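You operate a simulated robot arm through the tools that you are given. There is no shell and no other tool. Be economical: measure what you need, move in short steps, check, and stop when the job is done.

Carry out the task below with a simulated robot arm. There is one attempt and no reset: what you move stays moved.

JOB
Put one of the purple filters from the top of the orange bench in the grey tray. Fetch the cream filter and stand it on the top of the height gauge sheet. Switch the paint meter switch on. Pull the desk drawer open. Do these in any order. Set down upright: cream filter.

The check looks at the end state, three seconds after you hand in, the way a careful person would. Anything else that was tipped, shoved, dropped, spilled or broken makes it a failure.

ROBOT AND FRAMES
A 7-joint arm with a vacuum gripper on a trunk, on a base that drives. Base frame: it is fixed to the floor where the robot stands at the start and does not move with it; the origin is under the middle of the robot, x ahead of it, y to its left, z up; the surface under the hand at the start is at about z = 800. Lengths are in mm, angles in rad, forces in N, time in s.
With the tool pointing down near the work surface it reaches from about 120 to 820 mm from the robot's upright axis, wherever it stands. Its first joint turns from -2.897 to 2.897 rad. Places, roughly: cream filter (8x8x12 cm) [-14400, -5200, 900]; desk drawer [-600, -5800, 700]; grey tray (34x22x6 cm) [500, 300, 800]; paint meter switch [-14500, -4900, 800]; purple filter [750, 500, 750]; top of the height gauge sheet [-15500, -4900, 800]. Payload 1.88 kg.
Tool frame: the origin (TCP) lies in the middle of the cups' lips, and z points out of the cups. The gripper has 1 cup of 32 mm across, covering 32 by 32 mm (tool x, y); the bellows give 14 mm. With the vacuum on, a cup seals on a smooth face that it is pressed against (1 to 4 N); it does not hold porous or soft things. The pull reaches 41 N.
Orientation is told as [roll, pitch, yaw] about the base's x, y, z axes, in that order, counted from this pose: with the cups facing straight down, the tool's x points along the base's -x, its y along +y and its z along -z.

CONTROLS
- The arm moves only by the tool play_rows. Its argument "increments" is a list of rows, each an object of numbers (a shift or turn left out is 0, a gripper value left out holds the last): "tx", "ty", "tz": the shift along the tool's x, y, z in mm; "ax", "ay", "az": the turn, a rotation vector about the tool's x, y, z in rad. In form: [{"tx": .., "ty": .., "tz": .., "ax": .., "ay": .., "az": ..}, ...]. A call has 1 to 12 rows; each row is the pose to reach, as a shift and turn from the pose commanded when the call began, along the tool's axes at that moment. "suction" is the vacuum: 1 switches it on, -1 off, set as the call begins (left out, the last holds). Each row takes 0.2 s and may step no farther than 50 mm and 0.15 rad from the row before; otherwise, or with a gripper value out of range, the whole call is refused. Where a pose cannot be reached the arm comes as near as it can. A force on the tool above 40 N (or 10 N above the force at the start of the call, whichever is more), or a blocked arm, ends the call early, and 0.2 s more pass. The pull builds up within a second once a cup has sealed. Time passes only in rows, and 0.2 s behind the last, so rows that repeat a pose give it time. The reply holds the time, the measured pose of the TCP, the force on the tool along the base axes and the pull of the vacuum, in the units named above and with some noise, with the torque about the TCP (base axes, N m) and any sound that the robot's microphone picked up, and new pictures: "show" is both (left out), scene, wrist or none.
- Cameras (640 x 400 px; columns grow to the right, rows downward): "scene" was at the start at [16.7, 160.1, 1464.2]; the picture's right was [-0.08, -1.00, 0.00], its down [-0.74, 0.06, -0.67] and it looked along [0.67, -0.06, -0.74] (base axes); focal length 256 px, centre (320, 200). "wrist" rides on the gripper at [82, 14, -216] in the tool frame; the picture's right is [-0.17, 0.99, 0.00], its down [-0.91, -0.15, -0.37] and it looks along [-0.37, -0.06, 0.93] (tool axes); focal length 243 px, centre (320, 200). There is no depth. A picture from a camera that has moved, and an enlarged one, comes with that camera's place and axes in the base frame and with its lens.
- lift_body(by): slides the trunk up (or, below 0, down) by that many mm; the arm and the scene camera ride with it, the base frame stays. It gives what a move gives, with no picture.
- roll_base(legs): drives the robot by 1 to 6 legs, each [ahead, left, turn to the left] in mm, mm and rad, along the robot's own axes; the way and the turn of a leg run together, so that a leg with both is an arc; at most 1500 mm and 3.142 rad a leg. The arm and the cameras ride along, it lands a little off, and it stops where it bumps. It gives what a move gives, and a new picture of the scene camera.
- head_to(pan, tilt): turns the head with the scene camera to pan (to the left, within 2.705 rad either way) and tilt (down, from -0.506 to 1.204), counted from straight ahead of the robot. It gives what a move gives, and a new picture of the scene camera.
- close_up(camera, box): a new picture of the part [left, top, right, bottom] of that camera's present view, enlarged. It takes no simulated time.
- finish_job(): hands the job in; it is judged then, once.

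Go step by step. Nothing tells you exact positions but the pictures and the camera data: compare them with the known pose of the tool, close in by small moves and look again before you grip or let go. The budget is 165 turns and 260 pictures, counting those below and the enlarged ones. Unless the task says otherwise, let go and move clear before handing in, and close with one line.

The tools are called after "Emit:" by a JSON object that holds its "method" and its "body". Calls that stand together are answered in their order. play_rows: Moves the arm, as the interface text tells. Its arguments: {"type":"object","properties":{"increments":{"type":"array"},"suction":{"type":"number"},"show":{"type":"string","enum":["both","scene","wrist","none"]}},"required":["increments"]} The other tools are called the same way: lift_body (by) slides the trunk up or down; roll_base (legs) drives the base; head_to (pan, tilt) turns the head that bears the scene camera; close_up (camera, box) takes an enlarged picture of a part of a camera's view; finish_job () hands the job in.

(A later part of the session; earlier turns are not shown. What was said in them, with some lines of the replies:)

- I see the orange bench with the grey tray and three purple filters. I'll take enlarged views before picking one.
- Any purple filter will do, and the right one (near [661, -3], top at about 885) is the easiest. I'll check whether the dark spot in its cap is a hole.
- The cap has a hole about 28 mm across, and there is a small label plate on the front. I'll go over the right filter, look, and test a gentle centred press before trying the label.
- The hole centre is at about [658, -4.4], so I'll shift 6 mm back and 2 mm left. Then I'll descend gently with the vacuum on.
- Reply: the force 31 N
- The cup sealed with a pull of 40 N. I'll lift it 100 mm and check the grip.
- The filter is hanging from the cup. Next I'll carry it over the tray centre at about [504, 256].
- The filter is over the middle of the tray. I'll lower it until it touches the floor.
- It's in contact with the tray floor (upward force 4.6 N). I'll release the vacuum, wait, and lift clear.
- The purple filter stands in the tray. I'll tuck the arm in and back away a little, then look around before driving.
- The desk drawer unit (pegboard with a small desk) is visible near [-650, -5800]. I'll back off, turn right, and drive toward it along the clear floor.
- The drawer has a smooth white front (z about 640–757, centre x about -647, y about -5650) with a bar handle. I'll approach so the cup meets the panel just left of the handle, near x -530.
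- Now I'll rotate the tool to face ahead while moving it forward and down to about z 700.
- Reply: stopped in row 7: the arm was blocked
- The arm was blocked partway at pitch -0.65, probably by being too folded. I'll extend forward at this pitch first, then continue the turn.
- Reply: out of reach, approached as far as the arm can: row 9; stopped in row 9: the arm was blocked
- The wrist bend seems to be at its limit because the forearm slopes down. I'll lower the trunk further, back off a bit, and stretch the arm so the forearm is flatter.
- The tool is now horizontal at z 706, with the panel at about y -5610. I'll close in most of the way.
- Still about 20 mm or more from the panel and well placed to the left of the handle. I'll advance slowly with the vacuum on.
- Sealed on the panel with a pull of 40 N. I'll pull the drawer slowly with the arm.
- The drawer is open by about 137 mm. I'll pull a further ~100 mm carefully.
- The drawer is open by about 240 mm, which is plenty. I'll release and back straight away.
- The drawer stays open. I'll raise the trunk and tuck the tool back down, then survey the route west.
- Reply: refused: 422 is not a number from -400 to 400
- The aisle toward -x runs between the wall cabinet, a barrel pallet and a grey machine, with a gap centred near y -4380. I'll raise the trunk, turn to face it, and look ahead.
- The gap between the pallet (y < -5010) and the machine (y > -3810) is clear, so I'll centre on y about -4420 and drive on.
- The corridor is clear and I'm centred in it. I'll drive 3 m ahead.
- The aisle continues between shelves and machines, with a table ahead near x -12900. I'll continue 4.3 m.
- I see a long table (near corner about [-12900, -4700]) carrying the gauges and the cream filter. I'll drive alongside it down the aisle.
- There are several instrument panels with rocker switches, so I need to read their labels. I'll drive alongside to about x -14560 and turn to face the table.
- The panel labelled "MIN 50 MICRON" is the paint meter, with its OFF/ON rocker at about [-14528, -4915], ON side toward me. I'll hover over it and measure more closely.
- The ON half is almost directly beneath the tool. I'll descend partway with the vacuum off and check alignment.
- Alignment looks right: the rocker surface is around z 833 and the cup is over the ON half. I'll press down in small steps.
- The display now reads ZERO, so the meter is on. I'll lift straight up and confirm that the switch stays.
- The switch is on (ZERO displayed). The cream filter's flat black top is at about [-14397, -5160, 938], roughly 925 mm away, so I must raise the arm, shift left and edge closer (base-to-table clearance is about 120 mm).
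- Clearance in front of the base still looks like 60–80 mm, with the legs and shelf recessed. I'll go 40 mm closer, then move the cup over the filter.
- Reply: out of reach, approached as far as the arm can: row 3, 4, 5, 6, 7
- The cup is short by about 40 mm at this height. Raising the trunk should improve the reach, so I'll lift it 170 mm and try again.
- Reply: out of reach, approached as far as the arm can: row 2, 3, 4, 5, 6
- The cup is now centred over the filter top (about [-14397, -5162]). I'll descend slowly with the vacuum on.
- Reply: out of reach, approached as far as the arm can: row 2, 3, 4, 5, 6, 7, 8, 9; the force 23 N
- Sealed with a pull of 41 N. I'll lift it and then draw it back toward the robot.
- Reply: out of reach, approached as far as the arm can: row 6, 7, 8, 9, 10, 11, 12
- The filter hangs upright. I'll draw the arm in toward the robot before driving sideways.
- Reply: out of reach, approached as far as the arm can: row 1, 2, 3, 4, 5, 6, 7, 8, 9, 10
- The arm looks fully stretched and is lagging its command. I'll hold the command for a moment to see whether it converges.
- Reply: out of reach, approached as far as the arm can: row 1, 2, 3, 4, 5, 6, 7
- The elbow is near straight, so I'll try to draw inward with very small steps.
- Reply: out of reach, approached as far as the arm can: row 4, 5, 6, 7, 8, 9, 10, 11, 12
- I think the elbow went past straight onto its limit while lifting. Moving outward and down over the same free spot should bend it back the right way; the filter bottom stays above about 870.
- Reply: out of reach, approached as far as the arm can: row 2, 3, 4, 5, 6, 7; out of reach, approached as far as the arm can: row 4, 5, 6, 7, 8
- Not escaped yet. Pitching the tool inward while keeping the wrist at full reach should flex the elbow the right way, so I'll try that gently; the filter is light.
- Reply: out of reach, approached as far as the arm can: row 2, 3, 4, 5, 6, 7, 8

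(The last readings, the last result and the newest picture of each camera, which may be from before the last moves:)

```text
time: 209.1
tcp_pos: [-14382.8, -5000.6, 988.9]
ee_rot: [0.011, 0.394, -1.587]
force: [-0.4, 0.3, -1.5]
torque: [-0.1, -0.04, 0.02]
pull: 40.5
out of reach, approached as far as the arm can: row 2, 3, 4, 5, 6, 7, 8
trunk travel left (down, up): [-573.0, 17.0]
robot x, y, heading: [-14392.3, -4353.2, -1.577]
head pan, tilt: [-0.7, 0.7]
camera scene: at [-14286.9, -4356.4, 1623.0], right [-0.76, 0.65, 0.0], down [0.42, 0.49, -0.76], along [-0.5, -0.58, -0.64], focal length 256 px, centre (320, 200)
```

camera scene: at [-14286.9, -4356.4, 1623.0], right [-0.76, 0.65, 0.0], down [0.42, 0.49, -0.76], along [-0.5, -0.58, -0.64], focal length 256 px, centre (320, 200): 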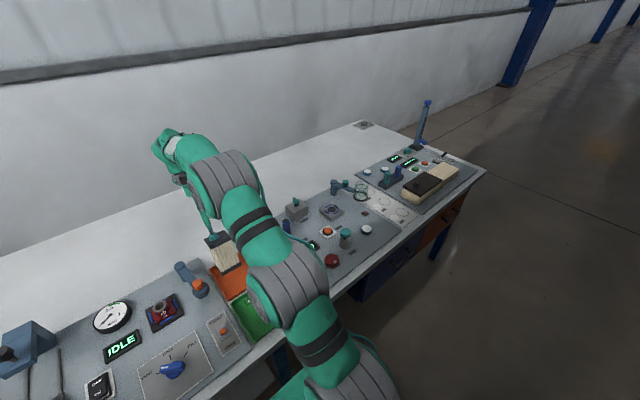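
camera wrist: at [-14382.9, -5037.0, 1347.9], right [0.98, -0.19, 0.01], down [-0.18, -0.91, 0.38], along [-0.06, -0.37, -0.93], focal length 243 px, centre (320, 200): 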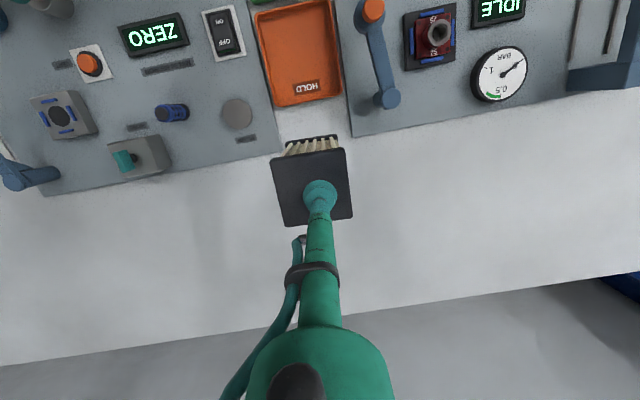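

That worked: the arm is back in the good configuration. I'll raise and retract, then level the tool.

Emit:
{"method": "play_rows", "body": {"increments": [{"tx": 20, "tz": -12}, {"tx": 42, "tz": -26}, {"tx": 64, "tz": -40}, {"tx": 86, "tz": -55}, {"tx": 108, "tz": -70}, {"tx": 130, "tz": -85}, {"tx": 150, "tz": -100}, {"tx": 150, "tz": -100, "ay": -0.1}, {"tx": 150, "tz": -100, "ay": -0.2}, {"tx": 150, "tz": -100, "ay": -0.3}, {"tx": 150, "tz": -100, "ay": -0.394}, {"tx": 150, "tz": -100, "ay": -0.394}]}}

```text
time: 211.7
tcp_pos: [-14383.4, -4900.0, 1138.7]
ee_rot: [0.012, 0.001, -1.589]
force: [-0.2, -0.2, -0.8]
torque: [-0.05, -0.02, -0.01]
pull: 41.2
trunk travel left (down, up): [-573.0, 17.0]
robot x, y, heading: [-14393.6, -4353.5, -1.574]
head pan, tilt: [-0.7, 0.7]
camera scene: at [-14286.9, -4356.1, 1623.0], right [-0.76, 0.65, 0.0], down [0.42, 0.49, -0.77], along [-0.5, -0.58, -0.64], focal length 256 px, centre (320, 200)
camera wrist: at [-14369.8, -4819.2, 1354.8], right [0.98, -0.19, 0.01], down [-0.18, -0.91, 0.37], along [-0.06, -0.37, -0.93], focal length 243 px, centre (320, 200)
```

scene: 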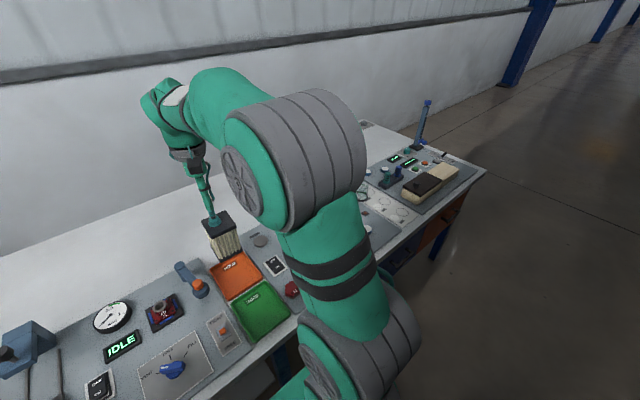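
wrist: 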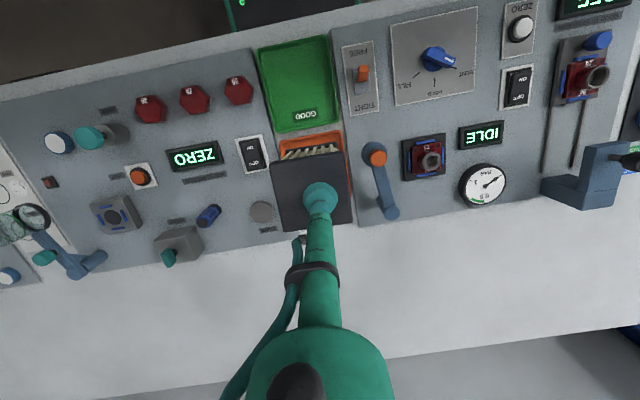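

The filter is level and high. I'll back off slightly and strafe right toward the height-gauge end of the table, then study the panel there.

Emit:
{"method": "roll_base", "body": {"legs": [[-80, 0, 0], [0, -850, 0]]}}

Emit:
{"method": "head_to", "body": {"pan": -0.35, "tilt": 0.9}}

```text
time: 216.8
tcp_pos: [-15237.7, -4812.4, 1138.5]
ee_rot: [0.009, 0.0, -1.61]
force: [0.5, -0.1, -1.7]
torque: [-0.03, -0.03, -0.02]
pull: 41.1
trunk travel left (down, up): [-573.0, 17.0]
robot x, y, heading: [-15239.4, -4262.4, -1.596]
head pan, tilt: [-0.7, 0.7]
camera scene: at [-15130.9, -4269.9, 1623.0], right [-0.75, 0.66, 0.0], down [0.43, 0.48, -0.76], along [-0.51, -0.57, -0.64], focal length 256 px, centre (320, 200)
```

scene: 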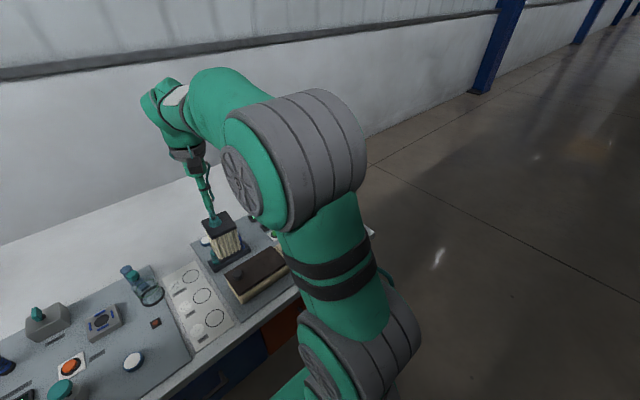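

```text
time: 217.6
tcp_pos: [-15237.6, -4812.1, 1140.0]
ee_rot: [0.011, -0.002, -1.611]
force: [-0.7, 1.2, -1.5]
torque: [-0.06, -0.01, -0.01]
pull: 40.8
trunk travel left (down, up): [-573.0, 17.0]
robot x, y, heading: [-15237.1, -4263.2, -1.599]
head pan, tilt: [-0.351, 0.901]
camera scene: at [-15102.3, -4276.5, 1606.9], right [-0.93, 0.37, 0.0], down [0.29, 0.73, -0.62], along [-0.23, -0.58, -0.78], focal length 256 px, centre (320, 200)
```

scene: 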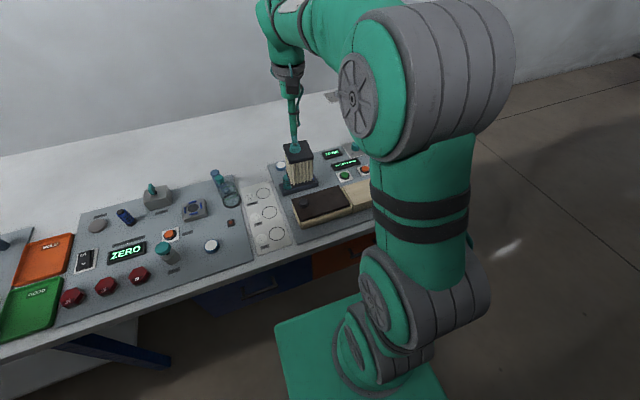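

Emit:
{"method": "close_up", "body": {"camera": "wrist", "box": [0, 0, 400, 250]}}

Emit:
{"method": "close_up", "body": {"camera": "scene", "box": [210, 120, 390, 260]}}

```text
1.60 times, centred on (200, 125) of wrist
camera zoom: at [-15222.9, -4731.2, 1355.0], right [0.98, -0.2, 0.01], down [-0.19, -0.91, 0.37], along [-0.07, -0.37, -0.93], focal length 388 px, centre (512, 320)
```

zoom: 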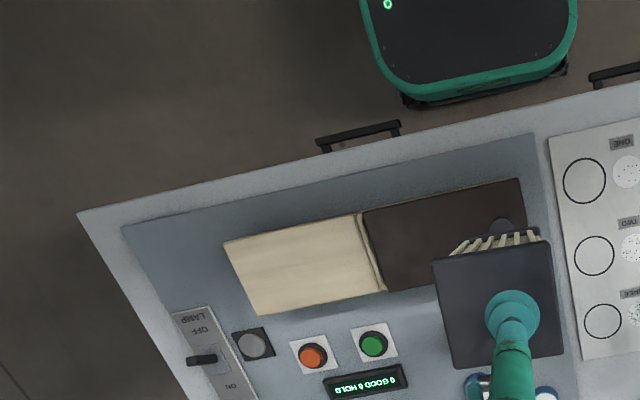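

```text
2.86 times, centred on (300, 190) of scene
camera zoom: at [-15102.3, -4276.5, 1606.9], right [-0.93, 0.37, 0.0], down [0.29, 0.73, -0.62], along [-0.23, -0.58, -0.78], focal length 731 px, centre (377, 229)
```

zoom: 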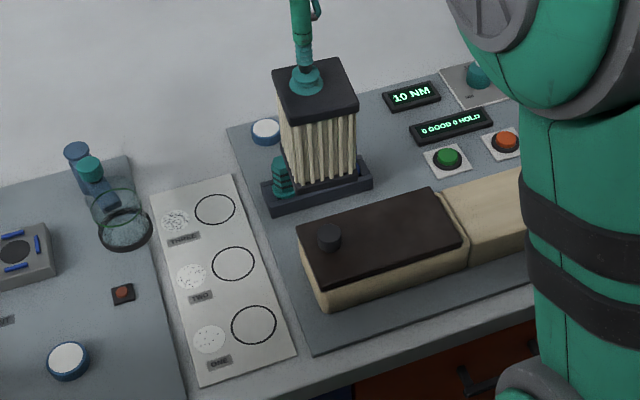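

The last panel (blocks, "10 NM", "0 GOOD 0 HOLD", LAMP switch) is centred near [-15500, -4900], which matches the given place. I'll check its labels from a clearer viewpoint: retract a little and drive right so the panel is on the camera's open side.

Emit:
{"method": "play_rows", "body": {"increments": [{"tx": 30, "tz": -10}, {"tx": 60, "tz": -20}, {"tx": 90, "tz": -30}, {"tx": 120, "tz": -40}, {"tx": 120, "tz": -40}], "show": "none"}}

Emit:
{"method": "roll_base", "body": {"legs": [[0, -480, 0.03]]}}

Emit:
{"method": "head_to", "body": {"pan": 0.25, "tilt": 0.95}}

```text
time: 218.8
tcp_pos: [-15235.9, -4690.1, 1176.3]
ee_rot: [0.011, 0.001, -1.612]
force: [0.2, 0.9, -1.8]
torque: [-0.1, 0.01, 0.01]
pull: 40.6
trunk travel left (down, up): [-573.0, 17.0]
robot x, y, heading: [-15238.1, -4262.2, -1.597]
head pan, tilt: [-0.351, 0.901]
```

```text
time: 221.8
tcp_pos: [-15723.5, -4684.7, 1179.6]
ee_rot: [0.011, 0.0, -1.588]
force: [0.4, -0.7, -2.1]
torque: [-0.04, 0.01, 0.01]
pull: 40.6
trunk travel left (down, up): [-573.0, 17.0]
robot x, y, heading: [-15734.5, -4258.6, -1.575]
head pan, tilt: [-0.351, 0.901]
camera scene: at [-15599.0, -4266.8, 1606.8], right [-0.94, 0.35, 0.0], down [0.27, 0.74, -0.62], along [-0.21, -0.58, -0.78], focal length 256 px, centre (320, 200)
```

scene: 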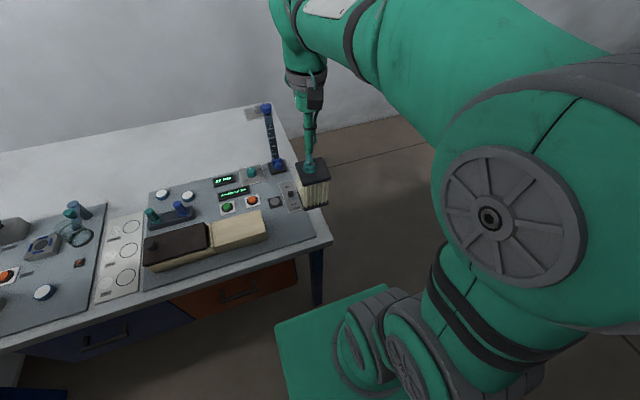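

```text
time: 222.8
tcp_pos: [-15723.7, -4684.3, 1178.0]
ee_rot: [0.01, 0.0, -1.589]
force: [0.6, -0.1, -1.8]
torque: [-0.03, -0.01, -0.01]
pull: 40.6
trunk travel left (down, up): [-573.0, 17.0]
robot x, y, heading: [-15735.1, -4256.2, -1.576]
head pan, tilt: [0.25, 0.949]
camera scene: at [-15555.0, -4266.5, 1603.2], right [-0.97, -0.24, 0.0], down [-0.2, 0.79, -0.58], along [0.14, -0.56, -0.81], focal length 256 px, centre (320, 200)
```

scene: 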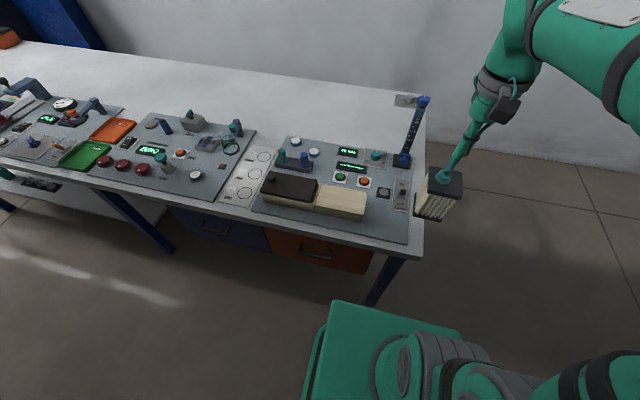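

Emit:
{"method": "close_up", "body": {"camera": "scene", "box": [240, 80, 440, 250]}}

Emit:
{"method": "close_up", "body": {"camera": "scene", "box": [360, 85, 430, 145]}}

Emit:
{"method": "close_up", "body": {"camera": "scene", "box": [0, 60, 130, 180]}}

```text
2.35 times, centred on (340, 165) of scene
camera zoom: at [-15555.0, -4266.5, 1603.2], right [-0.97, -0.24, 0.0], down [-0.2, 0.79, -0.58], along [0.14, -0.56, -0.81], focal length 602 px, centre (273, 282)
```

zoom: 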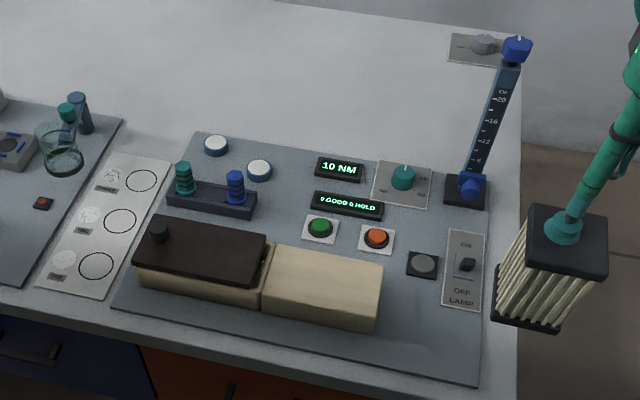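

```text
6.67 times, centred on (395, 115) of scene
camera zoom: at [-15555.0, -4266.5, 1603.2], right [-0.97, -0.24, 0.0], down [-0.2, 0.79, -0.58], along [0.14, -0.56, -0.81], focal length 1705 px, centre (-180, 767)
```

zoom: 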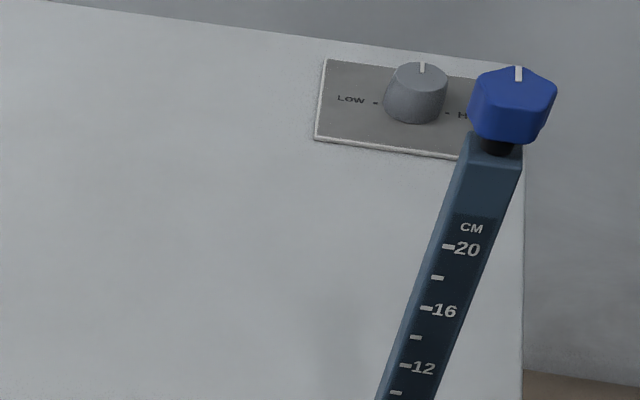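

```text
3.33 times, centred on (65, 120) of scene
camera zoom: at [-15555.0, -4266.5, 1603.2], right [-0.97, -0.24, 0.0], down [-0.2, 0.79, -0.58], along [0.14, -0.56, -0.81], focal length 852 px, centre (1170, 467)
```

zoom: 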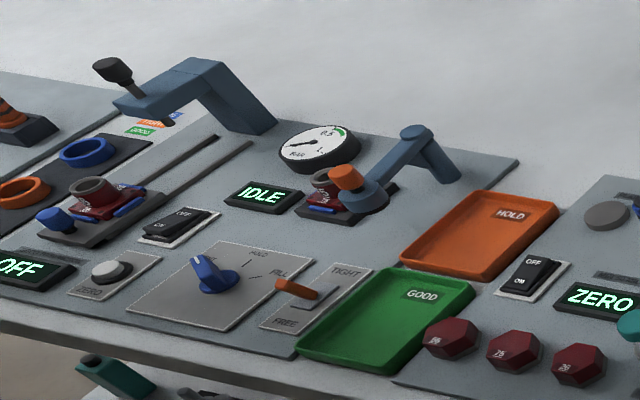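

The mast with the CM scale is the height gauge, standing on this last grey sheet. The sheet's front right area (x -15600 to -15740, y -4715 to -4825) is free, so I'll bring the filter over about [-15655, -4772].

Emit:
{"method": "play_rows", "body": {"increments": [{"tx": -15, "ty": 12, "tz": 15}, {"tx": -32, "ty": 24, "tz": 35}, {"tx": -48, "ty": 36, "tz": 55}, {"tx": -64, "ty": 48, "tz": 75}, {"tx": -80, "ty": 60, "tz": 95}, {"tx": -94, "ty": 71, "tz": 115}, {"tx": -94, "ty": 71, "tz": 115}]}}

Emit:
{"method": "close_up", "body": {"camera": "wrist", "box": [180, 80, 460, 260]}}

Emit:
{"method": "close_up", "body": {"camera": "scene", "box": [290, 80, 450, 250]}}

```text
time: 224.4
tcp_pos: [-15651.7, -4781.4, 1064.8]
ee_rot: [0.011, 0.0, -1.589]
force: [0.5, 0.3, -1.5]
torque: [-0.01, 0.0, -0.05]
pull: 41.0
trunk travel left (down, up): [-573.0, 17.0]
robot x, y, heading: [-15733.2, -4261.1, -1.576]
head pan, tilt: [0.25, 0.949]
camera scene: at [-15554.8, -4266.7, 1603.2], right [-0.97, -0.25, 0.0], down [-0.2, 0.79, -0.58], along [0.14, -0.56, -0.81], focal length 256 px, centre (320, 200)
camera wrist: at [-15639.7, -4699.3, 1281.2], right [0.98, -0.18, 0.01], down [-0.17, -0.91, 0.37], along [-0.06, -0.37, -0.93], focal length 243 px, centre (320, 200)
```

scene: 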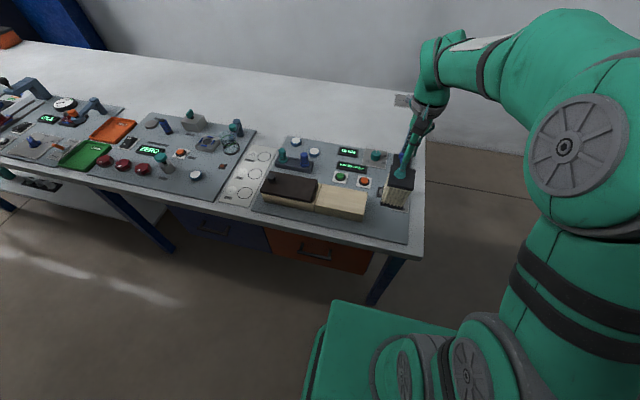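
wrist: 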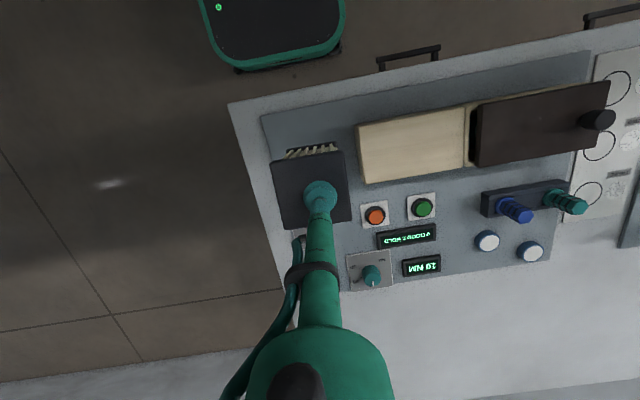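

```text
2.22 times, centred on (320, 170) of wrist
camera zoom: at [-15639.7, -4699.3, 1281.2], right [0.98, -0.18, 0.01], down [-0.17, -0.91, 0.37], along [-0.06, -0.37, -0.93], focal length 539 px, centre (320, 267)
```

zoom: 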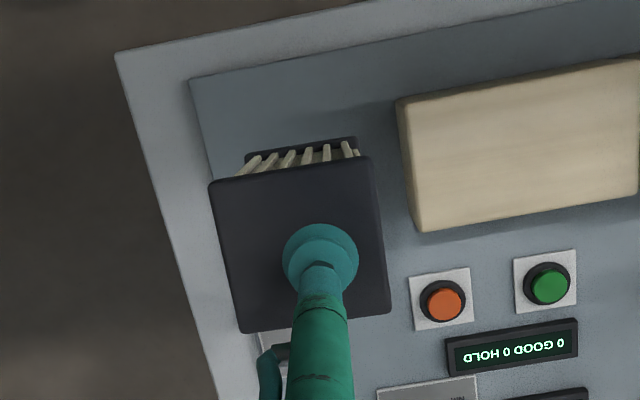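

```text
2.35 times, centred on (370, 165) of scene
camera zoom: at [-15554.8, -4266.7, 1603.2], right [-0.97, -0.25, 0.0], down [-0.2, 0.79, -0.58], along [0.14, -0.56, -0.81], focal length 602 px, centre (202, 282)
```

zoom: 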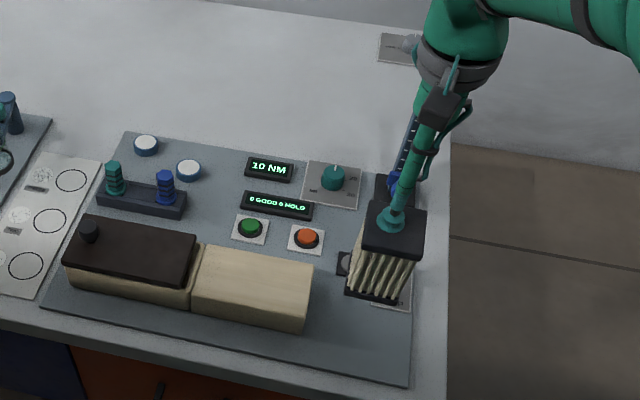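

The filter centre would land at about [-15658, -4773], aligned with the sheet and clear of the block, button and lamp plate. I'll lower it to just above the sheet.

Emit:
{"method": "play_rows", "body": {"increments": [{"tx": 1, "tz": 25}, {"tx": 3, "tz": 50}, {"tx": 3, "tz": 75}, {"tx": 3, "tz": 92}, {"tx": 3, "tz": 100}, {"tx": 3, "tz": 100}], "show": "none"}}

Emit:
{"method": "close_up", "body": {"camera": "wrist", "box": [180, 80, 460, 260]}}

Emit:
{"method": "close_up", "body": {"camera": "scene", "box": [330, 140, 430, 250]}}

```text
time: 225.8
tcp_pos: [-15652.0, -4777.9, 962.7]
ee_rot: [0.011, 0.001, -1.588]
force: [0.3, -0.3, -1.1]
torque: [-0.07, -0.01, -0.01]
pull: 40.8
trunk travel left (down, up): [-573.0, 17.0]
robot x, y, heading: [-15737.7, -4257.5, -1.571]
head pan, tilt: [0.25, 0.949]
```

```text
2.22 times, centred on (320, 170) of wrist
camera zoom: at [-15638.6, -4696.8, 1178.2], right [0.98, -0.18, 0.01], down [-0.17, -0.91, 0.37], along [-0.06, -0.37, -0.93], focal length 539 px, centre (320, 267)
```

zoom: 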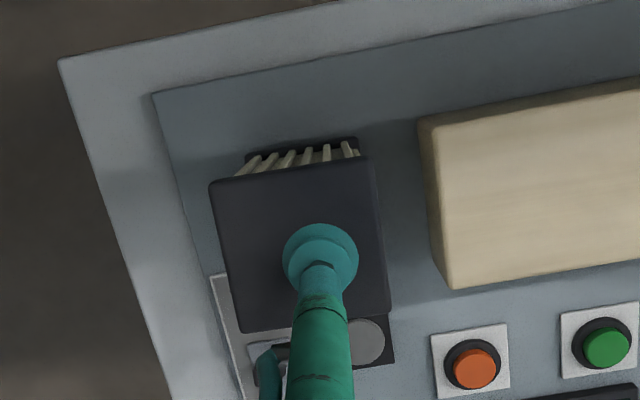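

```text
3.64 times, centred on (380, 195) of scene
camera zoom: at [-15554.9, -4266.5, 1603.2], right [-0.97, -0.25, 0.0], down [-0.2, 0.79, -0.58], along [0.14, -0.56, -0.81], focal length 930 px, centre (102, 218)
```

zoom: 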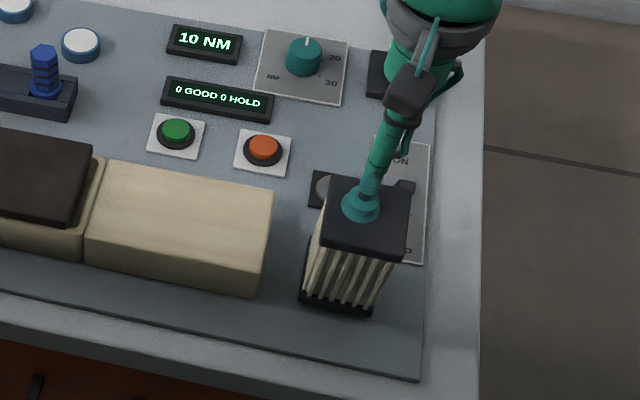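

The position looks good. I'll bring it 8 mm toward me for margin from the lamp plate and lower slowly until contact.

Emit:
{"method": "play_rows", "body": {"increments": [{"tx": 8, "tz": 3}, {"tx": 8, "tz": 8}, {"tx": 8, "tz": 11}, {"tx": 8, "tz": 14}, {"tx": 8, "tz": 16}, {"tx": 8, "tz": 18}, {"tx": 8, "tz": 18}], "show": "none"}}

Emit:
{"method": "close_up", "body": {"camera": "scene", "box": [330, 140, 430, 250]}}

```text
time: 227.4
tcp_pos: [-15649.8, -4770.8, 947.9]
ee_rot: [0.011, -0.003, -1.588]
force: [7.2, -4.0, 24.7]
torque: [0.17, 0.19, -0.03]
pull: 41.2
trunk travel left (down, up): [-573.0, 17.0]
robot x, y, heading: [-15735.5, -4254.3, -1.572]
head pan, tilt: [0.25, 0.949]
```

```text
3.64 times, centred on (380, 195) of scene
camera zoom: at [-15554.4, -4265.5, 1603.4], right [-0.97, -0.25, 0.0], down [-0.2, 0.79, -0.58], along [0.14, -0.56, -0.81], focal length 930 px, centre (102, 218)
```

zoom: 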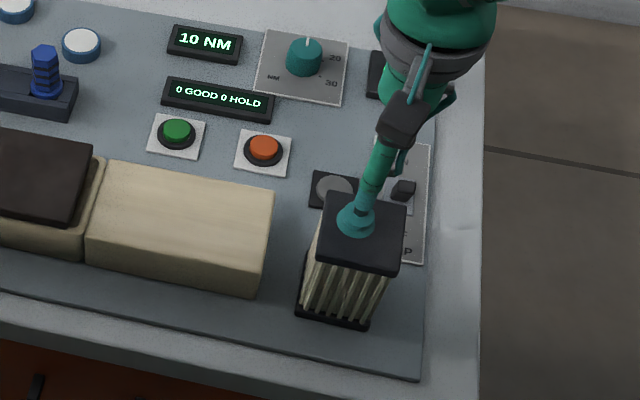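

Contact made, pressing about 25 N. I'll ease off a few millimetres before releasing.

Emit:
{"method": "play_rows", "body": {"increments": [{"tz": -2}, {"tz": -3}, {"tz": -3}], "show": "none"}}

```text
time: 228.2
tcp_pos: [-15653.0, -4766.2, 946.0]
ee_rot: [0.011, 0.003, -1.588]
force: [0.7, -2.2, 7.3]
torque: [-0.13, 0.21, 0.08]
pull: 40.5
trunk travel left (down, up): [-573.0, 17.0]
robot x, y, heading: [-15734.3, -4256.7, -1.57]
head pan, tilt: [0.25, 0.949]
```

Emit:
{"method": "play_rows", "body": {"increments": [{"tz": 0}, {"tz": 0}, {"tz": 0}, {"tz": 0}, {"tz": 0}, {"tz": -4}, {"tz": -10}, {"tz": -30}, {"tz": -70}, {"tz": -110}, {"tz": -150}, {"tz": -150}], "suction": -1}}

Emit:
{"method": "close_up", "body": {"camera": "scene", "box": [330, 140, 430, 250]}}

Emit:
{"method": "close_up", "body": {"camera": "wrist", "box": [180, 80, 460, 260]}}

```text
time: 230.8
tcp_pos: [-15652.4, -4768.7, 1098.4]
ee_rot: [0.011, 0.001, -1.588]
force: [-0.2, -0.8, -0.4]
torque: [0.01, 0.02, 0.01]
pull: 0.1
trunk travel left (down, up): [-573.0, 17.0]
robot x, y, heading: [-15733.5, -4257.5, -1.573]
head pan, tilt: [0.25, 0.949]
camera scene: at [-15555.0, -4266.3, 1603.2], right [-0.97, -0.25, 0.0], down [-0.2, 0.79, -0.58], along [0.14, -0.56, -0.81], focal length 256 px, centre (320, 200)
camera wrist: at [-15639.3, -4687.1, 1314.6], right [0.98, -0.18, 0.01], down [-0.17, -0.91, 0.37], along [-0.06, -0.37, -0.93], focal length 243 px, centre (320, 200)
```

scene: 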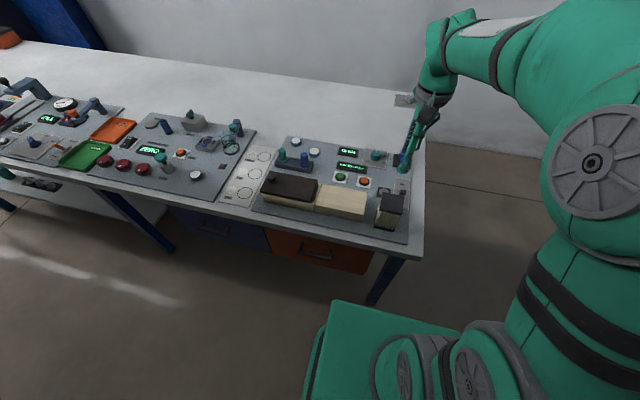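
wrist: 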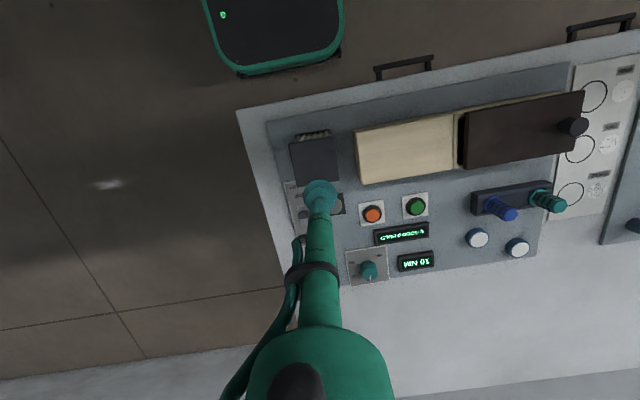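

```text
3.64 times, centred on (380, 195) of scene
camera zoom: at [-15555.0, -4266.3, 1603.2], right [-0.97, -0.25, 0.0], down [-0.2, 0.79, -0.58], along [0.14, -0.56, -0.81], focal length 930 px, centre (102, 218)
```

zoom: 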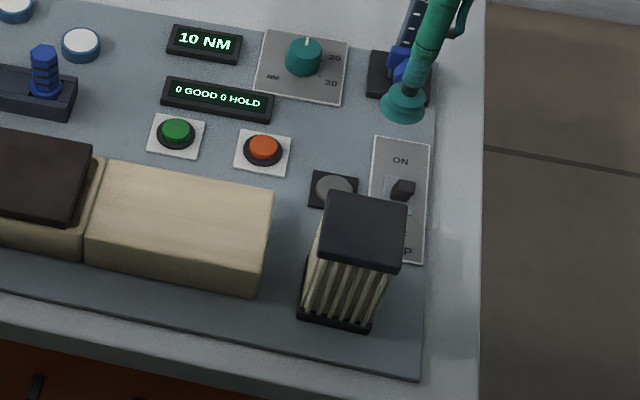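

```text
2.22 times, centred on (320, 170) of wrist
camera zoom: at [-15639.3, -4687.1, 1314.6], right [0.98, -0.18, 0.01], down [-0.17, -0.91, 0.37], along [-0.06, -0.37, -0.93], focal length 539 px, centre (320, 267)
```

zoom: 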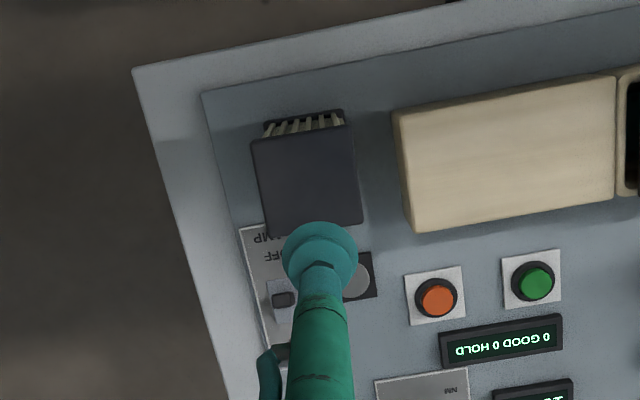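

All four parts look done: the cream filter stands upright on the height gauge sheet and the meter reads ZERO. I'll retract the arm and back clear before handing in.

Emit:
{"method": "play_rows", "body": {"increments": [{"tx": 40, "tz": -10}, {"tx": 80, "tz": -20}, {"tx": 120, "tz": -30}, {"tx": 150, "tz": -40}], "show": "none"}}

Emit:
{"method": "roll_base", "body": {"legs": [[-120, 0, 0]]}}

Emit:
{"method": "close_up", "body": {"camera": "scene", "box": [130, 60, 430, 240]}}

```text
time: 231.8
tcp_pos: [-15650.4, -4616.4, 1139.3]
ee_rot: [0.009, 0.001, -1.588]
force: [0.6, 0.3, 0.2]
torque: [0.0, 0.01, 0.0]
pull: 0.1
trunk travel left (down, up): [-573.0, 17.0]
robot x, y, heading: [-15729.9, -4256.2, -1.57]
head pan, tilt: [0.25, 0.949]
```

```text
time: 233.0
tcp_pos: [-15652.0, -4499.4, 1138.6]
ee_rot: [0.009, 0.002, -1.59]
force: [0.1, 0.1, 0.2]
torque: [-0.01, 0.03, 0.0]
pull: 0.0
trunk travel left (down, up): [-573.0, 17.0]
robot x, y, heading: [-15734.2, -4142.9, -1.583]
head pan, tilt: [0.25, 0.949]
camera scene: at [-15554.7, -4149.1, 1603.2], right [-0.97, -0.24, 0.0], down [-0.2, 0.79, -0.58], along [0.14, -0.56, -0.81], focal length 256 px, centre (320, 200)
```

scene: 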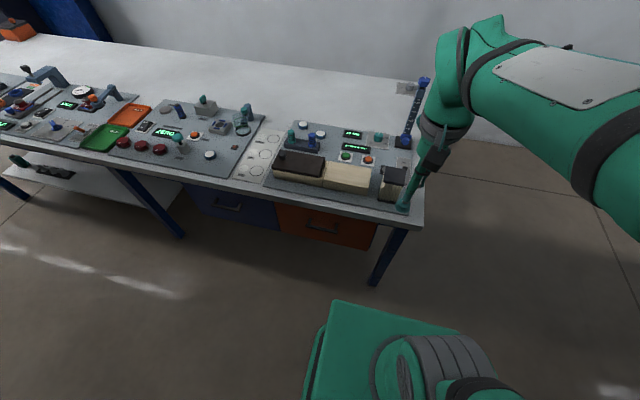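

```text
2.13 times, centred on (280, 150) of scene
camera zoom: at [-15554.7, -4149.1, 1603.2], right [-0.97, -0.24, 0.0], down [-0.2, 0.79, -0.58], along [0.14, -0.56, -0.81], focal length 546 px, centre (405, 307)
```

zoom: 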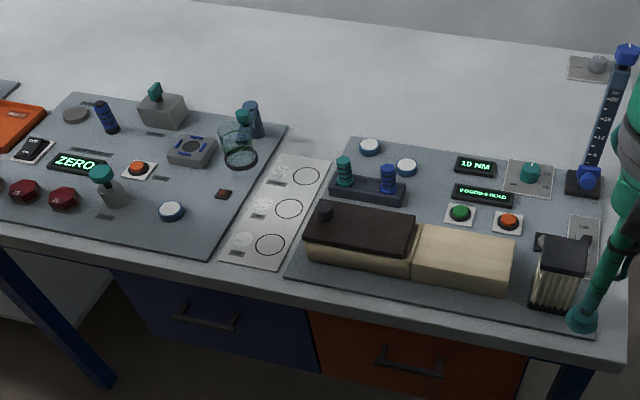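

Everything is in place: the cream filter stands upright on the sheet, the meter shows ZERO and the arm is clear. I'm handing in now.

Emit:
{"method": "finish_job", "body": {}}

```text
The job is handed in.
```

I've handed the job in with all four parts done: a purple filter is in the grey tray, the cream filter stands upright on the height gauge sheet, the paint meter is on (its display reads ZERO), and the desk drawer is open about 240 mm.
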